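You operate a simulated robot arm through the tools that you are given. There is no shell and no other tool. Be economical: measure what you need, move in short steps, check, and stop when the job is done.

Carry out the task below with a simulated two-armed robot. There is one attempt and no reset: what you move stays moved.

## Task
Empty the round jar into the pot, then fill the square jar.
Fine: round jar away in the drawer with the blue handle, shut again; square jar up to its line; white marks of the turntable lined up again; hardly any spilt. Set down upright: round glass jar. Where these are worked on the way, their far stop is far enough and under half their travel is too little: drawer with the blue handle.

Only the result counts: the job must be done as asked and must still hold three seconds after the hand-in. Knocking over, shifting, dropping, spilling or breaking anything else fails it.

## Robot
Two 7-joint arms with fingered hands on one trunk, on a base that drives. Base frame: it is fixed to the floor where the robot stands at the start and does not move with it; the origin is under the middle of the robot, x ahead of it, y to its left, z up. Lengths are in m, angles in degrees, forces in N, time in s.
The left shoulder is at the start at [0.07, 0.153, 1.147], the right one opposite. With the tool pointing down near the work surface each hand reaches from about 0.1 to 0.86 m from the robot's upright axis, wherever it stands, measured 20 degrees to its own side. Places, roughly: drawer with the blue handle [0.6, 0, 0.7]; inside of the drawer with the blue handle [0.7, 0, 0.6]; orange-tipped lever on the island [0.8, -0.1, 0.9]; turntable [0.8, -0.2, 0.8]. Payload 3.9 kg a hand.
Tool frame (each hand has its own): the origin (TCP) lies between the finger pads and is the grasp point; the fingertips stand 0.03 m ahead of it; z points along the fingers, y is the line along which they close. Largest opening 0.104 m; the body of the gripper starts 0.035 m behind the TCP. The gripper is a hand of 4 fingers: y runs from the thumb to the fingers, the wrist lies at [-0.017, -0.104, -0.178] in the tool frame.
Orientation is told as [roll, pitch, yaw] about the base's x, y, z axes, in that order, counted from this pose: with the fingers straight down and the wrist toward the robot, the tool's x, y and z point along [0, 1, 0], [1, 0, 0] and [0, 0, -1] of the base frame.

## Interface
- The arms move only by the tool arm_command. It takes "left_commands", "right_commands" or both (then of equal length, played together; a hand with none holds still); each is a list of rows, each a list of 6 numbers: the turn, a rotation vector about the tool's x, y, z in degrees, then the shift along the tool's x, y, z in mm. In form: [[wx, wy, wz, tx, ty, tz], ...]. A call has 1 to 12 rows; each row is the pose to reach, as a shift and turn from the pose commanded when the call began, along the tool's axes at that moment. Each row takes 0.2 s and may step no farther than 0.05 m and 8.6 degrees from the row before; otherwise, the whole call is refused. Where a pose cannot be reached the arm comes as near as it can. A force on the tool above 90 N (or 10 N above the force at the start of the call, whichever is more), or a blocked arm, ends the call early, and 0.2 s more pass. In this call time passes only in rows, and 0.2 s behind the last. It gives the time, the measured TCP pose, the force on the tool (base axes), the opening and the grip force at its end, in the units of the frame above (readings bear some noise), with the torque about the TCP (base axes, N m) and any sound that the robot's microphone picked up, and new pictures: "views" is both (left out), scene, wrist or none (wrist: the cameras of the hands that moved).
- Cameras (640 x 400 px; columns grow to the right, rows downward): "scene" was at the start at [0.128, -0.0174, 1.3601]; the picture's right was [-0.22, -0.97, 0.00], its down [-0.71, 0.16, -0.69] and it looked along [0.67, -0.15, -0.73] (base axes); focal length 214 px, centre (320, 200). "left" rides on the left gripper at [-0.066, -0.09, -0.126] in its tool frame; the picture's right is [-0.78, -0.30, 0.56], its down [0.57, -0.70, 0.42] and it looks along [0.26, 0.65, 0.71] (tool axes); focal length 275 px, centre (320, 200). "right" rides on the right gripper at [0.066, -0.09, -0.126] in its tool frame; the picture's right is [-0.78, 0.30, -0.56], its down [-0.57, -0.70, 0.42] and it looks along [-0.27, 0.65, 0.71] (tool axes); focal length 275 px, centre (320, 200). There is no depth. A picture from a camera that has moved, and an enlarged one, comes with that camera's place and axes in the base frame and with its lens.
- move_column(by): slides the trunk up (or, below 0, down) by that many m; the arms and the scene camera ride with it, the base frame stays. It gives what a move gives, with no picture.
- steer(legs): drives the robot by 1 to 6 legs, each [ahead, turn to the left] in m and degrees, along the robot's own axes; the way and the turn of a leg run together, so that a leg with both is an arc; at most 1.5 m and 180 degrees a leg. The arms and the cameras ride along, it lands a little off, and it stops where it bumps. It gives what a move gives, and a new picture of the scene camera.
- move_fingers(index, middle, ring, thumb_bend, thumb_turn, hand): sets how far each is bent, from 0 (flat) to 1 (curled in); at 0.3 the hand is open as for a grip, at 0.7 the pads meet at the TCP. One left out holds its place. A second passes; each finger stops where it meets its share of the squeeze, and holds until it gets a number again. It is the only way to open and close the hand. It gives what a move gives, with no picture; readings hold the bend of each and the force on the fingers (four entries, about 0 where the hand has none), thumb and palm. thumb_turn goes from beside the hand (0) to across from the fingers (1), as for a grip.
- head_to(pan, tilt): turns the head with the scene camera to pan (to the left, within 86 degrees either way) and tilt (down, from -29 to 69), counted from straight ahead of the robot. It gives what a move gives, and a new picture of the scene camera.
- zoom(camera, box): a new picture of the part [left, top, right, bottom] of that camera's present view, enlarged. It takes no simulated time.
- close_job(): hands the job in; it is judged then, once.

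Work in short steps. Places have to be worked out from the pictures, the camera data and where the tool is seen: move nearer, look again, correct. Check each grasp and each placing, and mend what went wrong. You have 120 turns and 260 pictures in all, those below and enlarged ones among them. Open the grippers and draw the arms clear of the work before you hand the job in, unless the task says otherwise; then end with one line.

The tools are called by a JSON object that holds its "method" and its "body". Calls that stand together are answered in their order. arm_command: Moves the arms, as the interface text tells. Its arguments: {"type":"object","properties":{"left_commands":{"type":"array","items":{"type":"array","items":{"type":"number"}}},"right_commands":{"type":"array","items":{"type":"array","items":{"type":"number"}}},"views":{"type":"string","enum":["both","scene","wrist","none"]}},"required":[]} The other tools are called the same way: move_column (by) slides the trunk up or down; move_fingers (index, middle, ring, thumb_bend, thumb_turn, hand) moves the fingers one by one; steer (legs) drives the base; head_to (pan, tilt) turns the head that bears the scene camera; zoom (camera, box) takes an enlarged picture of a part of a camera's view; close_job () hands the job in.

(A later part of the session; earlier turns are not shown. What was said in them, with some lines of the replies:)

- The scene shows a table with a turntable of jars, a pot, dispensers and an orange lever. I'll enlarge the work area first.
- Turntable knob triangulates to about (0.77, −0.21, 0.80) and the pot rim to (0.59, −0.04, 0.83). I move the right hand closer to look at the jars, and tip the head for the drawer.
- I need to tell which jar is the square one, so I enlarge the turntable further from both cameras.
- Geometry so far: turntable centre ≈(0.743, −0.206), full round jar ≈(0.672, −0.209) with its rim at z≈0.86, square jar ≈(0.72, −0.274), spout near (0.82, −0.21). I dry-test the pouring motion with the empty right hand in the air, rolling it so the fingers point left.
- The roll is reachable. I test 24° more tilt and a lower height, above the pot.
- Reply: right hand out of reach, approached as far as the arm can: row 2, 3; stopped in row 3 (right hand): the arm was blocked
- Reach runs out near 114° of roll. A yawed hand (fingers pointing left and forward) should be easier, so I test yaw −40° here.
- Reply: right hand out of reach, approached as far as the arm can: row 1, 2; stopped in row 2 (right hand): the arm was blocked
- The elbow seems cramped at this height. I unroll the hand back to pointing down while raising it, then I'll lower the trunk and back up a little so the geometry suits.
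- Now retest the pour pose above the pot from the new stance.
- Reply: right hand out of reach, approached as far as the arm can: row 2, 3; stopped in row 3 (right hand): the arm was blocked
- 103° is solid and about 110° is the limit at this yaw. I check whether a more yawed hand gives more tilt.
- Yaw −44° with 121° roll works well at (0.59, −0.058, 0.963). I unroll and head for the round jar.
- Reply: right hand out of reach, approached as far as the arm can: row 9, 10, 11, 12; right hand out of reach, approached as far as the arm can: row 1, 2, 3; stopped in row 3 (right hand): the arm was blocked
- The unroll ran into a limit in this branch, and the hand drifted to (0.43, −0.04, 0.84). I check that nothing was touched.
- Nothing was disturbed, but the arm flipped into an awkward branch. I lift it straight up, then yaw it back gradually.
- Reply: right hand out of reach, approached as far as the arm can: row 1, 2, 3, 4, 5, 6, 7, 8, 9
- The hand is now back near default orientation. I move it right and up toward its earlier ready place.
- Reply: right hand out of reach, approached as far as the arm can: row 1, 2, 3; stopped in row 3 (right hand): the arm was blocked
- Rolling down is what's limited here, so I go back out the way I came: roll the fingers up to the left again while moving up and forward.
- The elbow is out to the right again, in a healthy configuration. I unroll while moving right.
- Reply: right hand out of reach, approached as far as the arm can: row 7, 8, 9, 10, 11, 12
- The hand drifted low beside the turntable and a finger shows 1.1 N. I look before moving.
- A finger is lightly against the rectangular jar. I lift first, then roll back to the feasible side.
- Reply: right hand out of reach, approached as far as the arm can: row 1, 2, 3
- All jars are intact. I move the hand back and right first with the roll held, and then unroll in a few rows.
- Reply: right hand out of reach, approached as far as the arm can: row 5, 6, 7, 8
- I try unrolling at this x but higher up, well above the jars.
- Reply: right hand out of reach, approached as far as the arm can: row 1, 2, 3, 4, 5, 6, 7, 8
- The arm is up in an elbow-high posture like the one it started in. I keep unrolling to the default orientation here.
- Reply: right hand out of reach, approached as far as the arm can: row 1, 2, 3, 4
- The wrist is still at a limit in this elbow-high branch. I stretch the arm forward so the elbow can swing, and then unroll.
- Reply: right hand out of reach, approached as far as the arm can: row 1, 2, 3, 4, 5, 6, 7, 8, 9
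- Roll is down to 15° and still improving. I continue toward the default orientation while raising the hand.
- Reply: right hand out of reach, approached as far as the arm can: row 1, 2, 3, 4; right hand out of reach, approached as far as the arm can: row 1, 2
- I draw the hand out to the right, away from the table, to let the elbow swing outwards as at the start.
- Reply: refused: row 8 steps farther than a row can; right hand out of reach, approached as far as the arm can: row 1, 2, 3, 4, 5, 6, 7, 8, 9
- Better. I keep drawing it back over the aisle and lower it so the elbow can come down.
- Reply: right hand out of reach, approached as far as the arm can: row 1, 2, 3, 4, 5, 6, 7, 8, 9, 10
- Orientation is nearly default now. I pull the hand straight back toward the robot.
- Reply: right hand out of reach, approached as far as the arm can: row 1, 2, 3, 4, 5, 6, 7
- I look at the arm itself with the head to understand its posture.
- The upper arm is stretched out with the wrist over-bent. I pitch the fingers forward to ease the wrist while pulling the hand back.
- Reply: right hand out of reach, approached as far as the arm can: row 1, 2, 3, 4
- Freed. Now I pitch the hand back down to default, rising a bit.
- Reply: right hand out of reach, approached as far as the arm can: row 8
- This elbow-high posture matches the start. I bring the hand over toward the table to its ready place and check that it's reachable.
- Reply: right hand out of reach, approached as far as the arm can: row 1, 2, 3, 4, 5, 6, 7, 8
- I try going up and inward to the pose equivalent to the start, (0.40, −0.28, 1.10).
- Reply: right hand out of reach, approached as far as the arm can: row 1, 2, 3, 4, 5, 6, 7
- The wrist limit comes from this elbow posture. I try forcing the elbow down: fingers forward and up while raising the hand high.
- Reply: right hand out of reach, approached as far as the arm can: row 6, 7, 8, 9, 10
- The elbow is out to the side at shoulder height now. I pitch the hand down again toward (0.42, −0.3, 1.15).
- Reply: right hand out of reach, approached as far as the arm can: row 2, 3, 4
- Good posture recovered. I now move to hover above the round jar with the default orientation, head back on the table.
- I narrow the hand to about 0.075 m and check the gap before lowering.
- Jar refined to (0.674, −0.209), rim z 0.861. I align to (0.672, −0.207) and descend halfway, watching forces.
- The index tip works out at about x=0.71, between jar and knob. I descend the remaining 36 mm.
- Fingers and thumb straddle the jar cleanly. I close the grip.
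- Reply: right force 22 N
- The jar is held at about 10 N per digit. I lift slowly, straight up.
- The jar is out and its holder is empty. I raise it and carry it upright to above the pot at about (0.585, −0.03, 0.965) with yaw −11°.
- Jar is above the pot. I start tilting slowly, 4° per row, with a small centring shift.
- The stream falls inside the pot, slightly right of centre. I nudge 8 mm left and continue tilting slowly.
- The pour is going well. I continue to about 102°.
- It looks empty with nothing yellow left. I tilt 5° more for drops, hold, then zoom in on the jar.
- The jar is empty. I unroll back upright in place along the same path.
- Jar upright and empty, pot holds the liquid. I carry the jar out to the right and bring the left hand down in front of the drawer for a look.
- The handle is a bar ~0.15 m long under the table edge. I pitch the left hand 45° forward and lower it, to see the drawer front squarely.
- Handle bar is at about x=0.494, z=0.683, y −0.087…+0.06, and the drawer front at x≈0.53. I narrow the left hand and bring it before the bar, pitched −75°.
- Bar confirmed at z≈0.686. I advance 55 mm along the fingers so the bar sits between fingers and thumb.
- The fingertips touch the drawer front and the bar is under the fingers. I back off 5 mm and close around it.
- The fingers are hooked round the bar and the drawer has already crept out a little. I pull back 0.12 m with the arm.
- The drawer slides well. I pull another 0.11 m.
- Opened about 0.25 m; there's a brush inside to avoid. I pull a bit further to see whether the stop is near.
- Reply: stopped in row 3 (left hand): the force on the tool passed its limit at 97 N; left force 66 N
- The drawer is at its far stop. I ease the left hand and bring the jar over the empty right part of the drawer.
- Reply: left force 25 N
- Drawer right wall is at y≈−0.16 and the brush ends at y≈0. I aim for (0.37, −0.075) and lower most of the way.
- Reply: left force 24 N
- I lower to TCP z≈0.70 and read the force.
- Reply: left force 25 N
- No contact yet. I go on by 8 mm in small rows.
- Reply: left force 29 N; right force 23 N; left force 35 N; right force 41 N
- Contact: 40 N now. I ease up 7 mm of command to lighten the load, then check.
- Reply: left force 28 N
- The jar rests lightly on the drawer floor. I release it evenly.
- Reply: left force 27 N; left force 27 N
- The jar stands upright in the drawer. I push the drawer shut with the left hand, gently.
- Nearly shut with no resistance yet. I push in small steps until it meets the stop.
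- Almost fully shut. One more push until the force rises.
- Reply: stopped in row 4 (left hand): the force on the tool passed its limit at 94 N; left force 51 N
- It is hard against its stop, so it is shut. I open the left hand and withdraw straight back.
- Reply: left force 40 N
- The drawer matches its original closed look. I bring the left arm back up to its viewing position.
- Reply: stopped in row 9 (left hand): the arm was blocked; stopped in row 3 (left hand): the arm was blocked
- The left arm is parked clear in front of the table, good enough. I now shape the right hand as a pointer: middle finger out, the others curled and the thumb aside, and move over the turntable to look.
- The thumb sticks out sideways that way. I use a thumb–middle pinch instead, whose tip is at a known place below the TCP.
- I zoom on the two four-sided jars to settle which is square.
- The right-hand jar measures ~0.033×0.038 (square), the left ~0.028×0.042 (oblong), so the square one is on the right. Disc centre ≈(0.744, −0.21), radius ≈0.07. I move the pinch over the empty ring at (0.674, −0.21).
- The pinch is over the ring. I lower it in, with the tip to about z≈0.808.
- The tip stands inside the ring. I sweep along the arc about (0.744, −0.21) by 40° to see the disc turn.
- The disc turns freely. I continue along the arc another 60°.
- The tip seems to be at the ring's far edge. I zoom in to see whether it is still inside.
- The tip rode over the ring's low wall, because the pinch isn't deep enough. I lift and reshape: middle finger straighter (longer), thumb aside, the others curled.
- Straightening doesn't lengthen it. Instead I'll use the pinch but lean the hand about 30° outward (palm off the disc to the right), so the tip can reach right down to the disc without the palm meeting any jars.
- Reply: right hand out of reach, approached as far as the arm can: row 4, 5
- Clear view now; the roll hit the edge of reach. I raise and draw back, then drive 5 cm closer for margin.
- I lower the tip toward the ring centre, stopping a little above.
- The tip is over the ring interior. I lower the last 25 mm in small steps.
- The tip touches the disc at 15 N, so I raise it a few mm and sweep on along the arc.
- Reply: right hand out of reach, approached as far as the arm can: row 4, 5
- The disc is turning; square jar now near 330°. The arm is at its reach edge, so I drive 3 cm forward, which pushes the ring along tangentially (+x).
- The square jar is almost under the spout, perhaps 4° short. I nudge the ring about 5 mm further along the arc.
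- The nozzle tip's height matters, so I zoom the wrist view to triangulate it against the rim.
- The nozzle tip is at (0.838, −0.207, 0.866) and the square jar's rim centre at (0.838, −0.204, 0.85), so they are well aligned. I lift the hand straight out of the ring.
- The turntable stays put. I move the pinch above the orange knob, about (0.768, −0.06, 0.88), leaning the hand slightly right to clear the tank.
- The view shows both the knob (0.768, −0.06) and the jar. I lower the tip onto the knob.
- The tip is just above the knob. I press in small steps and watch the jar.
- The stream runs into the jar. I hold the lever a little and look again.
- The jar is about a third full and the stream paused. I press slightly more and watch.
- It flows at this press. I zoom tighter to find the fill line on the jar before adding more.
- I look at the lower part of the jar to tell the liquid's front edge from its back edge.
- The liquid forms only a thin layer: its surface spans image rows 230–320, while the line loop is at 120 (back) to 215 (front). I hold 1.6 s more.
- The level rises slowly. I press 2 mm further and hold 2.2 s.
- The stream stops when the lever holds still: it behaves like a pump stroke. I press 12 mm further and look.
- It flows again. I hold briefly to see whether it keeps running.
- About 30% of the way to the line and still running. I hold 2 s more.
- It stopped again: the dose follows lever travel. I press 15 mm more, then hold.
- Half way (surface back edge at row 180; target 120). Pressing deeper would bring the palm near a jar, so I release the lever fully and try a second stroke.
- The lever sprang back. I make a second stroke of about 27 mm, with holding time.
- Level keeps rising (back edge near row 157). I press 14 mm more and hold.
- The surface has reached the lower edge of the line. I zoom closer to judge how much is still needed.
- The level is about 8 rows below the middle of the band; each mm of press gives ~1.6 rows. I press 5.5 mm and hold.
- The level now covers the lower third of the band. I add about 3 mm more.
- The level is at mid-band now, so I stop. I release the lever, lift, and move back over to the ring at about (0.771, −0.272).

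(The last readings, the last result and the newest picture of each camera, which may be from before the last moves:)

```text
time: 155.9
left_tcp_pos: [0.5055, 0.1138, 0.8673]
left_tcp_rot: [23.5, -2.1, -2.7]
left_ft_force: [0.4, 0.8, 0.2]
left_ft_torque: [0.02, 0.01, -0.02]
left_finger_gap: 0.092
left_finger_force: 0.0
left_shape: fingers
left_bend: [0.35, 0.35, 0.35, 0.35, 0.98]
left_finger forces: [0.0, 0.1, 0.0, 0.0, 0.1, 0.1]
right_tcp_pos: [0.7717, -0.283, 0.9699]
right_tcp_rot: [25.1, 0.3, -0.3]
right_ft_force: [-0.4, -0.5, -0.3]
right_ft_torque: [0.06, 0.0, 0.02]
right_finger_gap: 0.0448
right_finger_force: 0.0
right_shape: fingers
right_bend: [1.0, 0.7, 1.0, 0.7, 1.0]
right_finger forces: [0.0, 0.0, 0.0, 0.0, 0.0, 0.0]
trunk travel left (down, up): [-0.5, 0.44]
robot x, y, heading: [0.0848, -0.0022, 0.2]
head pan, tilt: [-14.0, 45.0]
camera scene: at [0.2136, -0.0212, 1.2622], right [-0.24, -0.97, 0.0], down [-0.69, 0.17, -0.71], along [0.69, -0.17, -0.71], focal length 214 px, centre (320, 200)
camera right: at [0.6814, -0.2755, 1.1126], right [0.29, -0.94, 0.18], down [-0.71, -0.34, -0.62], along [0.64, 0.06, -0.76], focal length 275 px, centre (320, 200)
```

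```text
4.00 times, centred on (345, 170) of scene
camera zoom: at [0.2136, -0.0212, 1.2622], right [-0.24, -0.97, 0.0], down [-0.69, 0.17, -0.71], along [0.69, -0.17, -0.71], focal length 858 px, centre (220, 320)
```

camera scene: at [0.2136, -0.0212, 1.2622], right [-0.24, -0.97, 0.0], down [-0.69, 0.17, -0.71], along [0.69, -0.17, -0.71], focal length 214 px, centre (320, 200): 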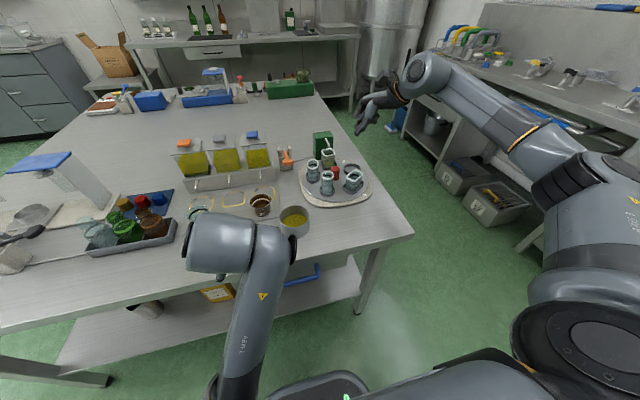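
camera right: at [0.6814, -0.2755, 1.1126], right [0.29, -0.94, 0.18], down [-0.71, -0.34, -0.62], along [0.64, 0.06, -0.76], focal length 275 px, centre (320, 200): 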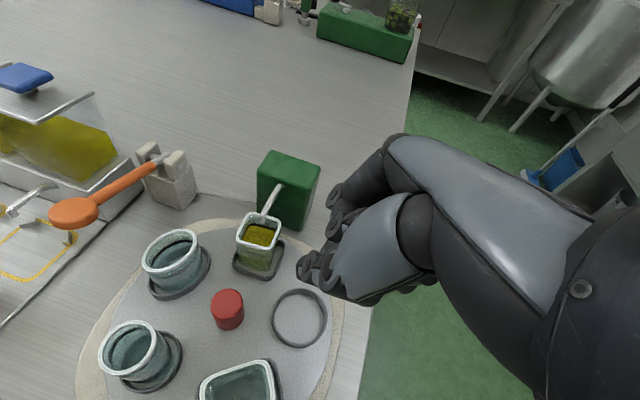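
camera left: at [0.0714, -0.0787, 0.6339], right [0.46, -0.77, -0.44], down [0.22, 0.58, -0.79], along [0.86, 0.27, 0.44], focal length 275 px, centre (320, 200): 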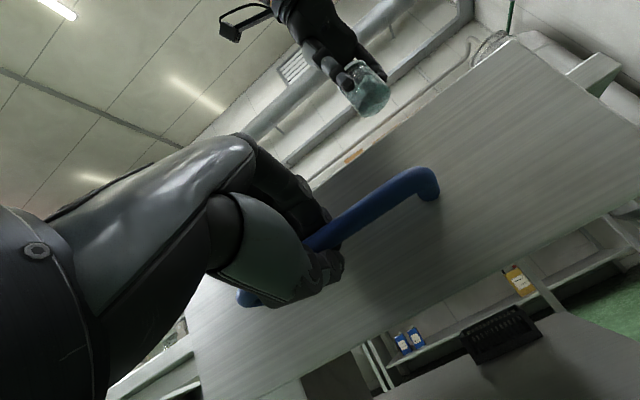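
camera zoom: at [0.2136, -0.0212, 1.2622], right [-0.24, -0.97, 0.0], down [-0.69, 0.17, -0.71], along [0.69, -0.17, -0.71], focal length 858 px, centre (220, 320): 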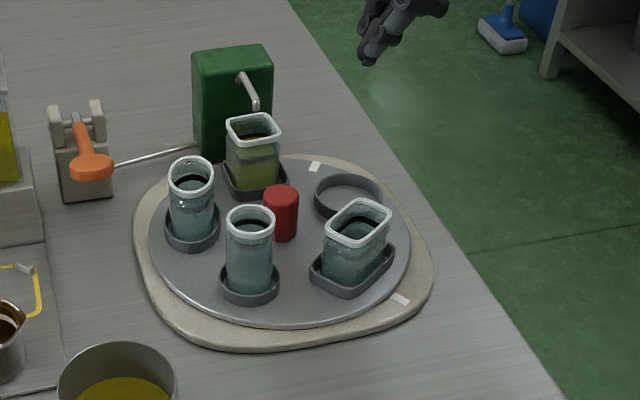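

Jar is full to the line. I lower the tip into the ring, checking at z≈0.85.

{"method": "arm_command", "body": {"right_commands": [[0, 0, 0, -14, 2, 26], [0, 0, 0, -28, 4, 52], [0, 0, 0, -42, 5, 80], [0, 0, 0, -53, 5, 106]], "views": "wrist"}}

{"method": "zoom", "body": {"camera": "scene", "box": [340, 135, 390, 175]}}

```text
time: 156.9
left_tcp_pos: [0.5064, 0.1149, 0.8668]
left_tcp_rot: [23.5, -2.1, -2.7]
left_ft_force: [0.2, -0.4, -0.3]
left_ft_torque: [0.05, 0.03, 0.02]
left_finger_gap: 0.0921
left_finger_force: 0.1
left_shape: fingers
left_bend: [0.35, 0.35, 0.35, 0.35, 0.98]
left_finger forces: [0.1, 0.0, 0.0, 0.1, 0.1, 0.0]
right_tcp_pos: [0.7756, -0.2857, 0.8523]
right_tcp_rot: [25.0, 0.3, -0.3]
right_ft_force: [-0.8, -0.4, 0.1]
right_ft_torque: [-0.02, 0.0, 0.0]
right_finger_gap: 0.0449
right_finger_force: 0.0
right_shape: fingers
right_bend: [1.0, 0.7, 1.0, 0.7, 1.0]
right_finger forces: [0.0, 0.0, 0.0, 0.1, 0.1, 0.0]
trunk travel left (down, up): [-0.5, 0.44]
robot x, y, heading: [0.082, -0.0027, -0.1]
head pan, tilt: [-14.0, 45.0]
camera right: at [0.6851, -0.2788, 0.994], right [0.29, -0.94, 0.18], down [-0.71, -0.34, -0.62], along [0.64, 0.06, -0.76], focal length 275 px, centre (320, 200)
```

right: 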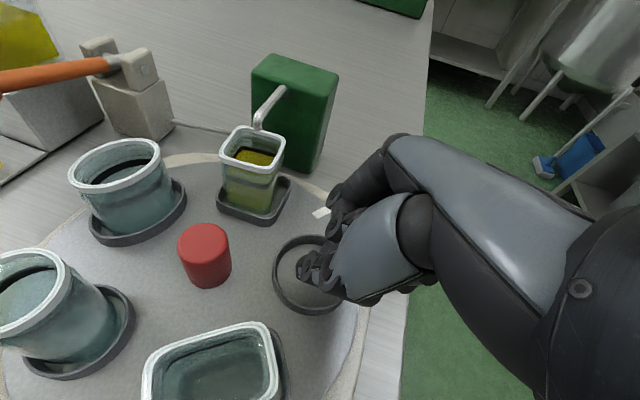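

```text
10.00 times, centred on (365, 155) of scene
camera zoom: at [0.2139, -0.0203, 1.2622], right [-0.24, -0.97, 0.0], down [-0.69, 0.17, -0.71], along [0.69, -0.17, -0.71], focal length 2145 px, centre (-130, 650)
```

zoom: 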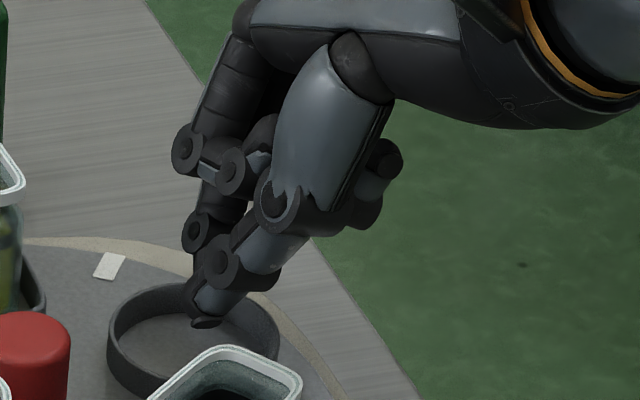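

The tip is in the ring. I lower it fully and sweep back clockwise slowly, 5° per row.

{"method": "arm_command", "body": {"right_commands": [[0, 0, 0, -8.5, 0, 18], [0, 0, 0, -10.1, -5.7, 17.2], [0, 0, 0, -11.3, -11.5, 16.7], [0, 0, 0, -11.9, -17.4, 16.4], [0, 0, 0, -12.2, -23.3, 16.3], [0, 0, 0, -11.9, -29.2, 16.4], [0, 0, 0, -11.3, -35.1, 16.7], [0, 0, 0, -10.1, -40.9, 17.2], [0, 0, 0, -8.5, -46.6, 18], [0, 0, 0, -6.4, -52, 19], [0, 0, 0, -4, -57.3, 20.1]], "views": "wrist"}}

{"method": "zoom", "body": {"camera": "scene", "box": [290, 120, 400, 220]}}

```text
time: 159.3
left_tcp_pos: [0.5064, 0.1161, 0.8669]
left_tcp_rot: [23.4, -2.1, -2.7]
left_ft_force: [0.2, 0.4, 1.5]
left_ft_torque: [0.0, 0.0, 0.02]
left_finger_gap: 0.0918
left_finger_force: 0.0
left_shape: fingers
left_bend: [0.35, 0.35, 0.35, 0.35, 0.98]
left_finger forces: [0.0, 0.0, 0.0, 0.0, 0.0, 0.1]
right_tcp_pos: [0.7198, -0.2808, 0.8326]
right_tcp_rot: [24.9, 0.3, -0.3]
right_ft_force: [0.1, -1.1, 0.8]
right_ft_torque: [-0.01, -0.01, 0.0]
right_finger_gap: 0.0446
right_finger_force: 0.4
right_shape: fingers
right_bend: [1.0, 0.7, 1.0, 0.7, 1.0]
right_finger forces: [0.0, 0.1, 0.1, 0.0, 0.3, 0.0]
trunk travel left (down, up): [-0.5, 0.44]
robot x, y, heading: [0.0822, -0.0001, -0.2]
head pan, tilt: [-14.0, 45.0]
camera right: at [0.6293, -0.2742, 0.9749], right [0.29, -0.94, 0.18], down [-0.71, -0.34, -0.62], along [0.65, 0.06, -0.76], focal length 275 px, centre (320, 200)
```

right: 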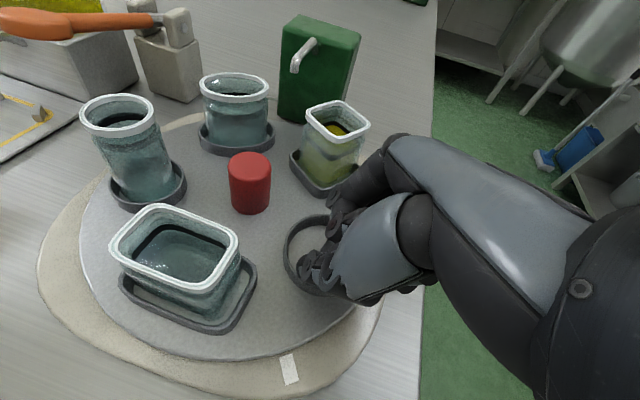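

```text
4.00 times, centred on (345, 170) of scene
camera zoom: at [0.2134, -0.02, 1.2623], right [-0.24, -0.97, 0.0], down [-0.69, 0.17, -0.71], along [0.69, -0.17, -0.71], focal length 858 px, centre (220, 320)
```

zoom: 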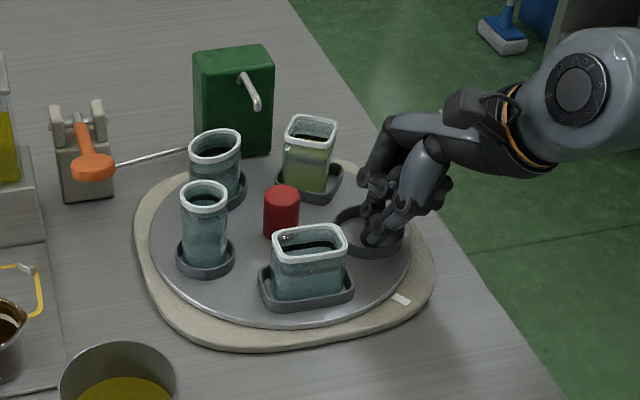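

The turntable follows well. I continue clockwise, gradually changing the hand's lean from right to back so the palm stays off the jars.

{"method": "arm_command", "body": {"right_commands": [[-1.4, -1.9, -0.6, 3.1, -5, 1.2], [-2.7, -3.8, -1.3, 6.3, -10, 2.5], [-4.1, -5.6, -1.9, 10.4, -15.1, 4.2], [-5.5, -7.5, -2.6, 14.6, -20.3, 6], [-6.8, -9.4, -3.2, 19.5, -24.7, 8.1], [-8.2, -11.3, -3.8, 24.4, -29, 10.2], [-9.5, -13.1, -4.5, 29.8, -32.6, 12.5], [-10.9, -15, -5.1, 35.1, -36.1, 14.8]], "views": "wrist"}}

{"method": "zoom", "body": {"camera": "scene", "box": [290, 120, 400, 220]}}

```text
time: 161.1
left_tcp_pos: [0.5061, 0.1148, 0.867]
left_tcp_rot: [23.3, -2.1, -2.6]
left_ft_force: [-0.2, -0.2, -0.1]
left_ft_torque: [0.01, 0.0, 0.01]
left_finger_gap: 0.0918
left_finger_force: 0.1
left_shape: fingers
left_bend: [0.35, 0.35, 0.35, 0.35, 0.98]
left_finger forces: [0.0, 0.0, 0.1, 0.0, 0.0, 0.0]
right_tcp_pos: [0.6831, -0.2412, 0.8335]
right_tcp_rot: [9.7, -11.6, 1.2]
right_ft_force: [0.7, 0.5, -0.5]
right_ft_torque: [-0.01, 0.01, 0.05]
right_finger_gap: 0.0446
right_finger_force: 0.7
right_shape: fingers
right_bend: [1.0, 0.7, 1.0, 0.7, 1.0]
right_finger forces: [0.0, 0.0, 0.1, 0.0, 0.5, 0.0]
trunk travel left (down, up): [-0.5, 0.44]
robot x, y, heading: [0.0834, 0.0038, -0.0]
head pan, tilt: [-14.0, 45.0]
camera right: at [0.5658, -0.2013, 0.9481], right [0.23, -0.85, 0.47], down [-0.57, -0.51, -0.65], along [0.79, -0.12, -0.6], focal length 275 px, centre (320, 200)
```

right: 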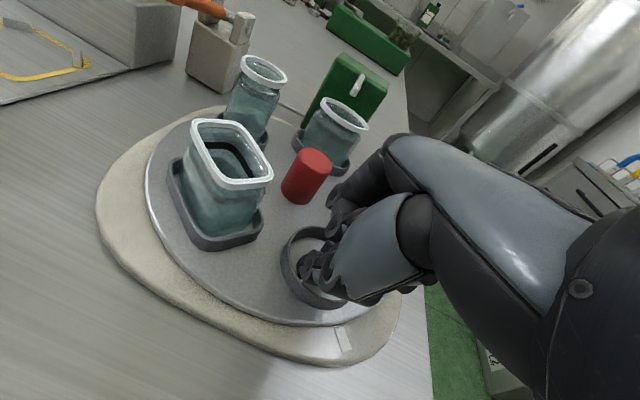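

```text
4.00 times, centred on (345, 170) of scene
camera zoom: at [0.2136, -0.0199, 1.2622], right [-0.24, -0.97, 0.0], down [-0.69, 0.17, -0.71], along [0.69, -0.17, -0.71], focal length 858 px, centre (220, 320)
```

zoom: 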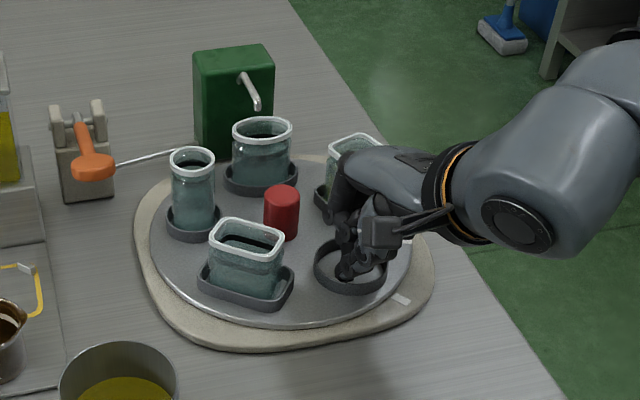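

About 27° to go. I continue to tip angle ~185° with the lean now backward.

{"method": "arm_command", "body": {"right_commands": [[-2, -2, 0, 5, -2.8, 0.5], [-4, -4, 0, 10, -5, 1], [-6, -6, 0, 15, -6.8, 1.6], [-8, -8, 0, 20, -8.2, 2.2], [-10.4, -9.7, 0, 25, -9.3, 3]], "views": "wrist"}}

{"method": "zoom", "body": {"camera": "scene", "box": [290, 120, 400, 220]}}

```text
time: 162.3
left_tcp_pos: [0.5058, 0.1152, 0.866]
left_tcp_rot: [23.3, -2.2, -2.8]
left_ft_force: [-0.5, 0.2, 0.7]
left_ft_torque: [-0.02, -0.01, 0.03]
left_finger_gap: 0.092
left_finger_force: 0.0
left_shape: fingers
left_bend: [0.35, 0.35, 0.35, 0.35, 0.98]
left_finger forces: [0.1, 0.0, 0.0, 0.0, 0.1, 0.0]
right_tcp_pos: [0.6736, -0.2167, 0.834]
right_tcp_rot: [0.2, -22.0, 0.4]
right_ft_force: [-0.2, -0.2, 1.1]
right_ft_torque: [-0.01, -0.02, 0.01]
right_finger_gap: 0.0446
right_finger_force: 0.5
right_shape: fingers
right_bend: [1.0, 0.7, 1.0, 0.7, 1.0]
right_finger forces: [0.1, 0.0, 0.0, 0.1, 0.2, 0.1]
trunk travel left (down, up): [-0.5, 0.44]
robot x, y, heading: [0.0841, -0.0002, -0.2]
head pan, tilt: [-14.0, 45.0]
camera right: at [0.5411, -0.1525, 0.9173], right [0.07, -0.78, 0.62], down [-0.49, -0.57, -0.66], along [0.87, -0.26, -0.42], focal length 275 px, centre (320, 200)
```

right: 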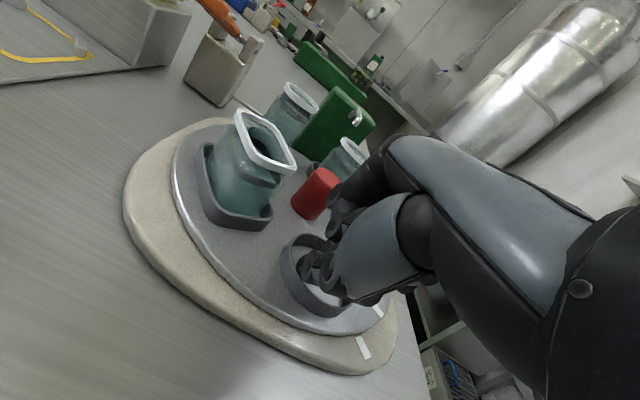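

```text
4.00 times, centred on (345, 170) of scene
camera zoom: at [0.2135, -0.0198, 1.2622], right [-0.24, -0.97, 0.0], down [-0.69, 0.17, -0.71], along [0.69, -0.17, -0.71], focal length 858 px, centre (220, 320)
```

zoom: 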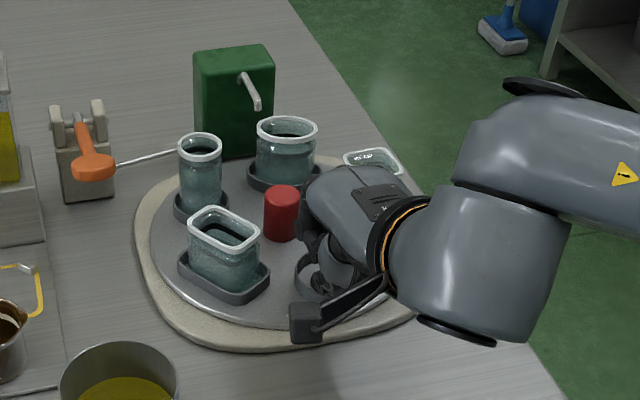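

The disc mark is still ~14° counter-clockwise of the base mark. I push about 12° more.

{"method": "arm_command", "body": {"right_commands": [[0, 0, 0, 5, 0, 0], [0, 0, 0, 10, 0, 0], [0, 0, 0, 14, 0, 0]], "views": "wrist"}}

{"method": "zoom", "body": {"camera": "right", "box": [300, 260, 460, 400]}}

```text
time: 163.1
left_tcp_pos: [0.5068, 0.1161, 0.8671]
left_tcp_rot: [23.4, -2.1, -2.7]
left_ft_force: [-0.7, 0.5, 0.3]
left_ft_torque: [0.01, 0.04, 0.01]
left_finger_gap: 0.092
left_finger_force: 0.0
left_shape: fingers
left_bend: [0.35, 0.35, 0.35, 0.35, 0.98]
left_finger forces: [0.1, 0.1, 0.0, 0.0, 0.0, 0.1]
right_tcp_pos: [0.6743, -0.2033, 0.8342]
right_tcp_rot: [0.3, -22.0, 0.3]
right_ft_force: [0.3, -0.6, 0.6]
right_ft_torque: [-0.01, -0.02, 0.0]
right_finger_gap: 0.0447
right_finger_force: 0.3
right_shape: fingers
right_bend: [1.0, 0.7, 1.0, 0.7, 1.0]
right_finger forces: [0.1, 0.0, 0.0, 0.0, 0.6, 0.0]
trunk travel left (down, up): [-0.5, 0.44]
robot x, y, heading: [0.0886, -0.0013, 0.0]
head pan, tilt: [-14.0, 45.0]
camera right: at [0.5413, -0.1387, 0.9168], right [0.07, -0.78, 0.62], down [-0.49, -0.57, -0.66], along [0.87, -0.26, -0.42], focal length 275 px, centre (320, 200)
```

right: 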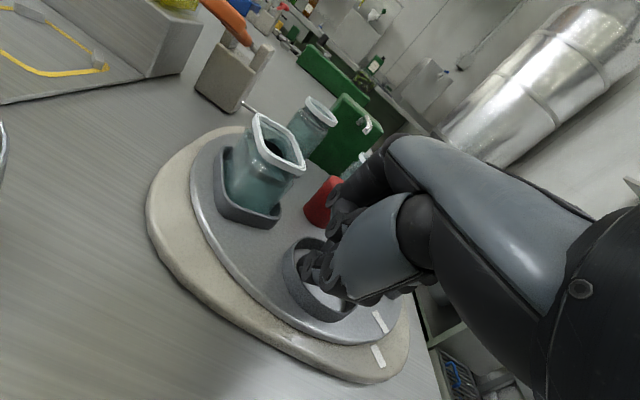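

```text
2.86 times, centred on (380, 330) of right
camera zoom: at [0.5413, -0.1387, 0.9168], right [0.07, -0.78, 0.62], down [-0.49, -0.57, -0.66], along [0.87, -0.26, -0.42], focal length 786 px, centre (149, -171)
```

zoom: 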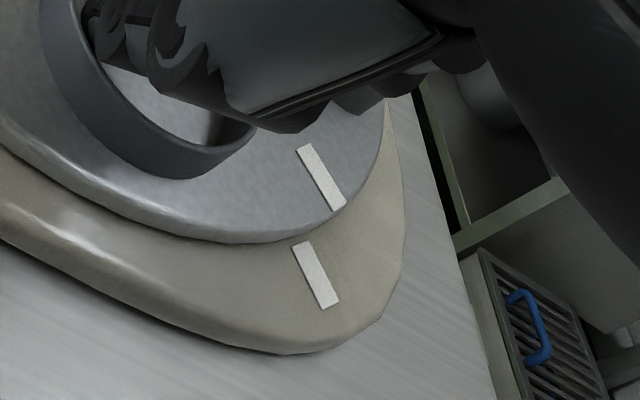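

About 5–6° remain. I push 6 mm more and check again.

{"method": "arm_command", "body": {"right_commands": [[0, 0, 0, 3, 0, 0], [0, 0, 0, 6, 0.3, 0]], "views": "none"}}

{"method": "zoom", "body": {"camera": "right", "box": [300, 260, 460, 400]}}

```text
time: 163.7
left_tcp_pos: [0.5066, 0.1151, 0.8668]
left_tcp_rot: [23.3, -2.1, -2.6]
left_ft_force: [0.7, 0.3, -0.7]
left_ft_torque: [0.01, 0.01, 0.0]
left_finger_gap: 0.0918
left_finger_force: 0.1
left_shape: fingers
left_bend: [0.35, 0.35, 0.35, 0.35, 0.98]
left_finger forces: [0.1, 0.0, 0.0, 0.1, 0.0, 0.0]
right_tcp_pos: [0.6732, -0.1979, 0.8332]
right_tcp_rot: [0.4, -21.9, 0.4]
right_ft_force: [1.3, 0.9, -0.9]
right_ft_torque: [0.0, 0.0, 0.01]
right_finger_gap: 0.0444
right_finger_force: 0.1
right_shape: fingers
right_bend: [1.0, 0.7, 1.0, 0.7, 1.0]
right_finger forces: [0.1, 0.0, 0.0, 0.1, 0.0, 0.0]
trunk travel left (down, up): [-0.5, 0.44]
robot x, y, heading: [0.0862, 0.0006, -0.0]
head pan, tilt: [-14.0, 45.0]
```

```text
2.86 times, centred on (380, 330) of right
camera zoom: at [0.5406, -0.1326, 0.9168], right [0.07, -0.78, 0.62], down [-0.49, -0.57, -0.66], along [0.87, -0.26, -0.42], focal length 786 px, centre (149, -171)
```

zoom: 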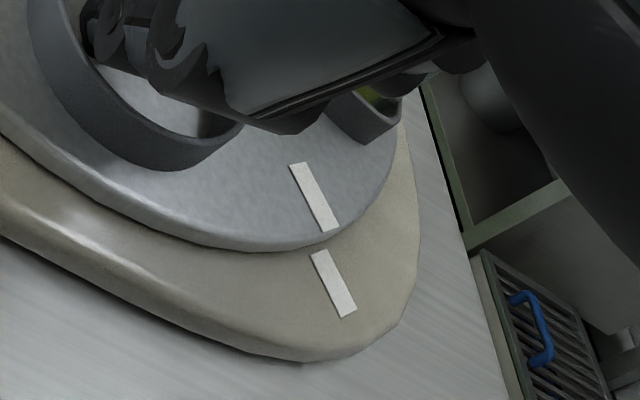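

Very close. I lift the hand out and go back to the earlier reference viewpoint to compare the marks exactly.

{"method": "arm_command", "body": {"right_commands": [[0, 0, 0, -1, 11, -28], [0, 0, 0, -1, 22, -56], [0, 0, 0, -1, 37, -93], [6, 0, 0, -25, 40, -120], [12, 0, 0, -55, 40, -142], [18, 0, 0, -80, 35, -155], [22, 0, 0, -102, 26, -163]], "views": "wrist"}}

{"method": "zoom", "body": {"camera": "right", "box": [100, 70, 320, 300]}}

```text
time: 165.3
left_tcp_pos: [0.5054, 0.1147, 0.867]
left_tcp_rot: [23.4, -2.2, -2.8]
left_ft_force: [-1.1, 0.2, 0.6]
left_ft_torque: [0.03, 0.02, -0.01]
left_finger_gap: 0.0918
left_finger_force: 0.1
left_shape: fingers
left_bend: [0.35, 0.35, 0.35, 0.35, 0.98]
left_finger forces: [0.0, 0.0, 0.0, 0.0, 0.1, 0.0]
right_tcp_pos: [0.6388, -0.299, 0.9945]
right_tcp_rot: [0.3, 0.1, 0.5]
right_ft_force: [-0.2, 0.1, -0.4]
right_ft_torque: [-0.03, 0.01, 0.0]
right_finger_gap: 0.0447
right_finger_force: 0.1
right_shape: fingers
right_bend: [1.0, 0.7, 1.0, 0.7, 1.0]
right_finger forces: [0.0, 0.0, 0.1, 0.0, 0.1, 0.1]
trunk travel left (down, up): [-0.5, 0.44]
robot x, y, heading: [0.0813, -0.0007, -0.1]
head pan, tilt: [-14.0, 45.0]
camera right: at [0.5461, -0.2356, 1.1212], right [0.3, -0.78, 0.55], down [-0.7, -0.58, -0.43], along [0.65, -0.26, -0.72], focal length 275 px, centre (320, 200)
```

right: 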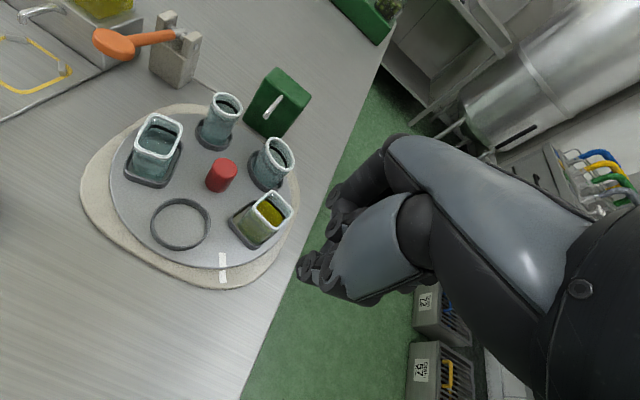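

```text
1.74 times, centred on (210, 185) of right
camera zoom: at [0.5461, -0.2356, 1.1212], right [0.3, -0.78, 0.55], down [-0.7, -0.58, -0.43], along [0.65, -0.26, -0.72], focal length 479 px, centre (511, 226)
```

zoom: 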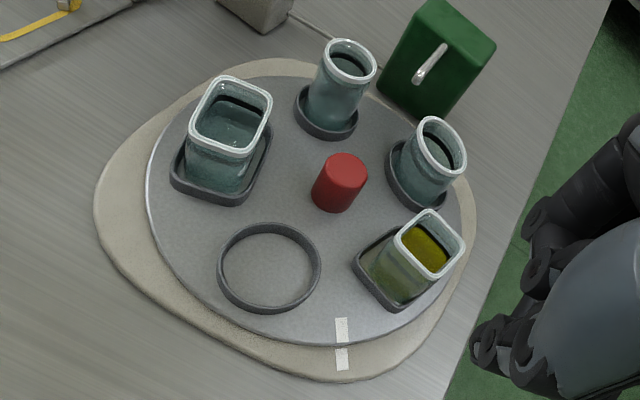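

The marks look lined up as at the start. A close zoom verifies it.

{"method": "zoom", "body": {"camera": "right", "box": [205, 240, 245, 295]}}

{"method": "zoom", "body": {"camera": "right", "box": [225, 175, 310, 260]}}

```text
7.27 times, centred on (225, 268) of right
camera zoom: at [0.5461, -0.2356, 1.1212], right [0.3, -0.78, 0.55], down [-0.7, -0.58, -0.43], along [0.65, -0.26, -0.72], focal length 2002 px, centre (1011, -291)
```

zoom: 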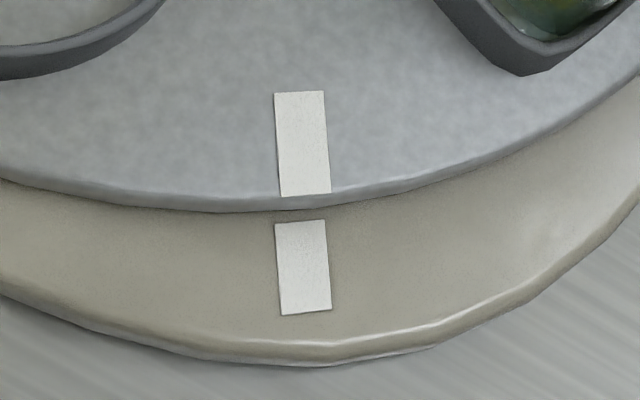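

```text
4.71 times, centred on (268, 218) of right
camera zoom: at [0.5461, -0.2356, 1.1212], right [0.3, -0.78, 0.55], down [-0.7, -0.58, -0.43], along [0.65, -0.26, -0.72], focal length 1295 px, centre (567, 118)
```

zoom: 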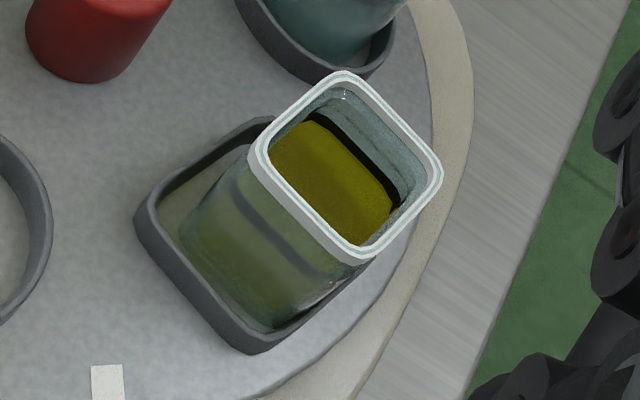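

Marks agree to well under a degree and the level sits on the line. I open the right hand fully and back the robot away so both arms are clear.

{"method": "move_fingers", "body": {"hand": "right", "index": 0.3, "middle": 0.3, "ring": 0.3, "thumb_bend": 0.3, "thumb_turn": 1}}

{"method": "move_fingers", "body": {"hand": "left", "index": 0.3, "middle": 0.3, "ring": 0.3, "thumb_bend": 0.3}}

{"method": "steer", "body": {"legs": [[-0.22, 0]]}}

```text
time: 166.3
left_tcp_pos: [0.5068, 0.1154, 0.8666]
left_tcp_rot: [23.3, -2.1, -2.6]
left_ft_force: [0.4, 0.6, 0.5]
left_ft_torque: [0.0, 0.01, -0.02]
left_finger_gap: 0.0922
left_finger_force: 0.0
left_shape: fingers
left_bend: [0.35, 0.35, 0.35, 0.35, 0.98]
left_finger forces: [0.1, 0.0, 0.0, 0.0, 0.0, 0.0]
right_tcp_pos: [0.6383, -0.2987, 0.9949]
right_tcp_rot: [0.4, 0.1, 0.5]
right_ft_force: [0.2, 0.2, -0.7]
right_ft_torque: [-0.03, 0.0, -0.06]
right_finger_gap: 0.1045
right_finger_force: 0.0
right_shape: fingers
right_bend: [0.3, 0.3, 0.3, 0.3, 0.97]
right_finger forces: [0.0, 0.0, 0.1, 0.1, 0.0, 0.0]
trunk travel left (down, up): [-0.5, 0.44]
robot x, y, heading: [0.0854, 0.0026, -0.2]
head pan, tilt: [-14.0, 45.0]
```

```text
time: 167.3
left_tcp_pos: [0.5062, 0.116, 0.8673]
left_tcp_rot: [23.3, -2.2, -2.7]
left_ft_force: [0.1, 0.9, -0.2]
left_ft_torque: [-0.03, -0.01, 0.02]
left_finger_gap: 0.1041
left_finger_force: 0.1
left_shape: fingers
left_bend: [0.3, 0.3, 0.3, 0.3, 0.97]
left_finger forces: [0.0, 0.1, 0.0, 0.1, 0.0, 0.1]
right_tcp_pos: [0.6386, -0.2987, 0.9957]
right_tcp_rot: [0.4, 0.1, 0.5]
right_ft_force: [0.9, -0.3, 0.5]
right_ft_torque: [0.0, 0.02, -0.01]
right_finger_gap: 0.1042
right_finger_force: 0.1
right_shape: fingers
right_bend: [0.3, 0.3, 0.3, 0.3, 0.97]
right_finger forces: [0.0, 0.0, 0.1, 0.0, 0.1, 0.0]
trunk travel left (down, up): [-0.5, 0.44]
robot x, y, heading: [0.084, -0.0034, -0.3]
head pan, tilt: [-14.0, 45.0]
```

```text
time: 169.0
left_tcp_pos: [0.2864, 0.1169, 0.8676]
left_tcp_rot: [23.3, -2.0, -2.5]
left_ft_force: [0.1, 0.2, 0.2]
left_ft_torque: [0.01, 0.01, 0.02]
left_finger_gap: 0.104
left_finger_force: 0.1
left_shape: fingers
left_bend: [0.3, 0.3, 0.3, 0.3, 0.97]
left_finger forces: [0.1, 0.0, 0.1, 0.0, 0.1, 0.0]
right_tcp_pos: [0.4185, -0.2982, 0.9955]
right_tcp_rot: [0.3, 0.1, 0.6]
right_ft_force: [1.1, 0.0, -1.0]
right_ft_torque: [0.01, -0.01, -0.01]
right_finger_gap: 0.1043
right_finger_force: 0.2
right_shape: fingers
right_bend: [0.3, 0.3, 0.3, 0.3, 0.97]
right_finger forces: [0.0, 0.0, 0.1, 0.0, 0.0, 0.2]
trunk travel left (down, up): [-0.5, 0.44]
robot x, y, heading: [-0.1355, -0.0026, 0.2]
head pan, tilt: [-14.0, 45.0]
camera scene: at [-0.0065, -0.0196, 1.2623], right [-0.24, -0.97, 0.0], down [-0.69, 0.17, -0.71], along [0.69, -0.17, -0.71], focal length 214 px, centre (320, 200)
```

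scene: 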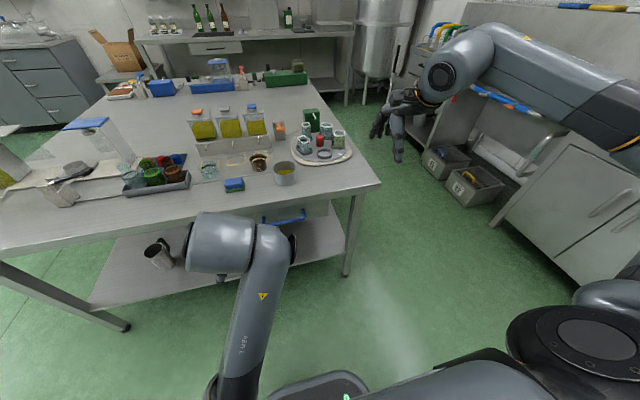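

Both arms are clear. One last look at the drawer and tabletop.

{"method": "zoom", "body": {"camera": "scene", "box": [230, 110, 370, 240]}}

```text
3.08 times, centred on (300, 175) of scene
camera zoom: at [-0.0065, -0.0196, 1.2623], right [-0.24, -0.97, 0.0], down [-0.69, 0.17, -0.71], along [0.69, -0.17, -0.71], focal length 660 px, centre (382, 277)
```

zoom: 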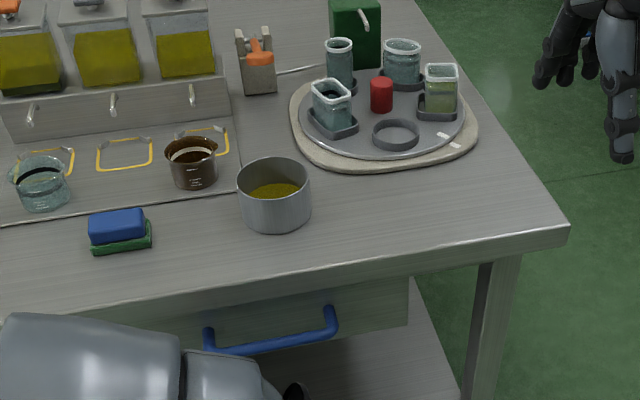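

The drawer is shut, the table is dry, the marks line up and the square jar is full, so I hand the job in.

{"method": "close_job", "body": {}}

```text
The job is handed in.
```

The job is handed in. The round jar was emptied into the pot and stands upright in the shut blue-handled drawer. The square jar is filled to its line and the turntable's white marks line up again. I saw no spills, and both hands are open with the arms clear.
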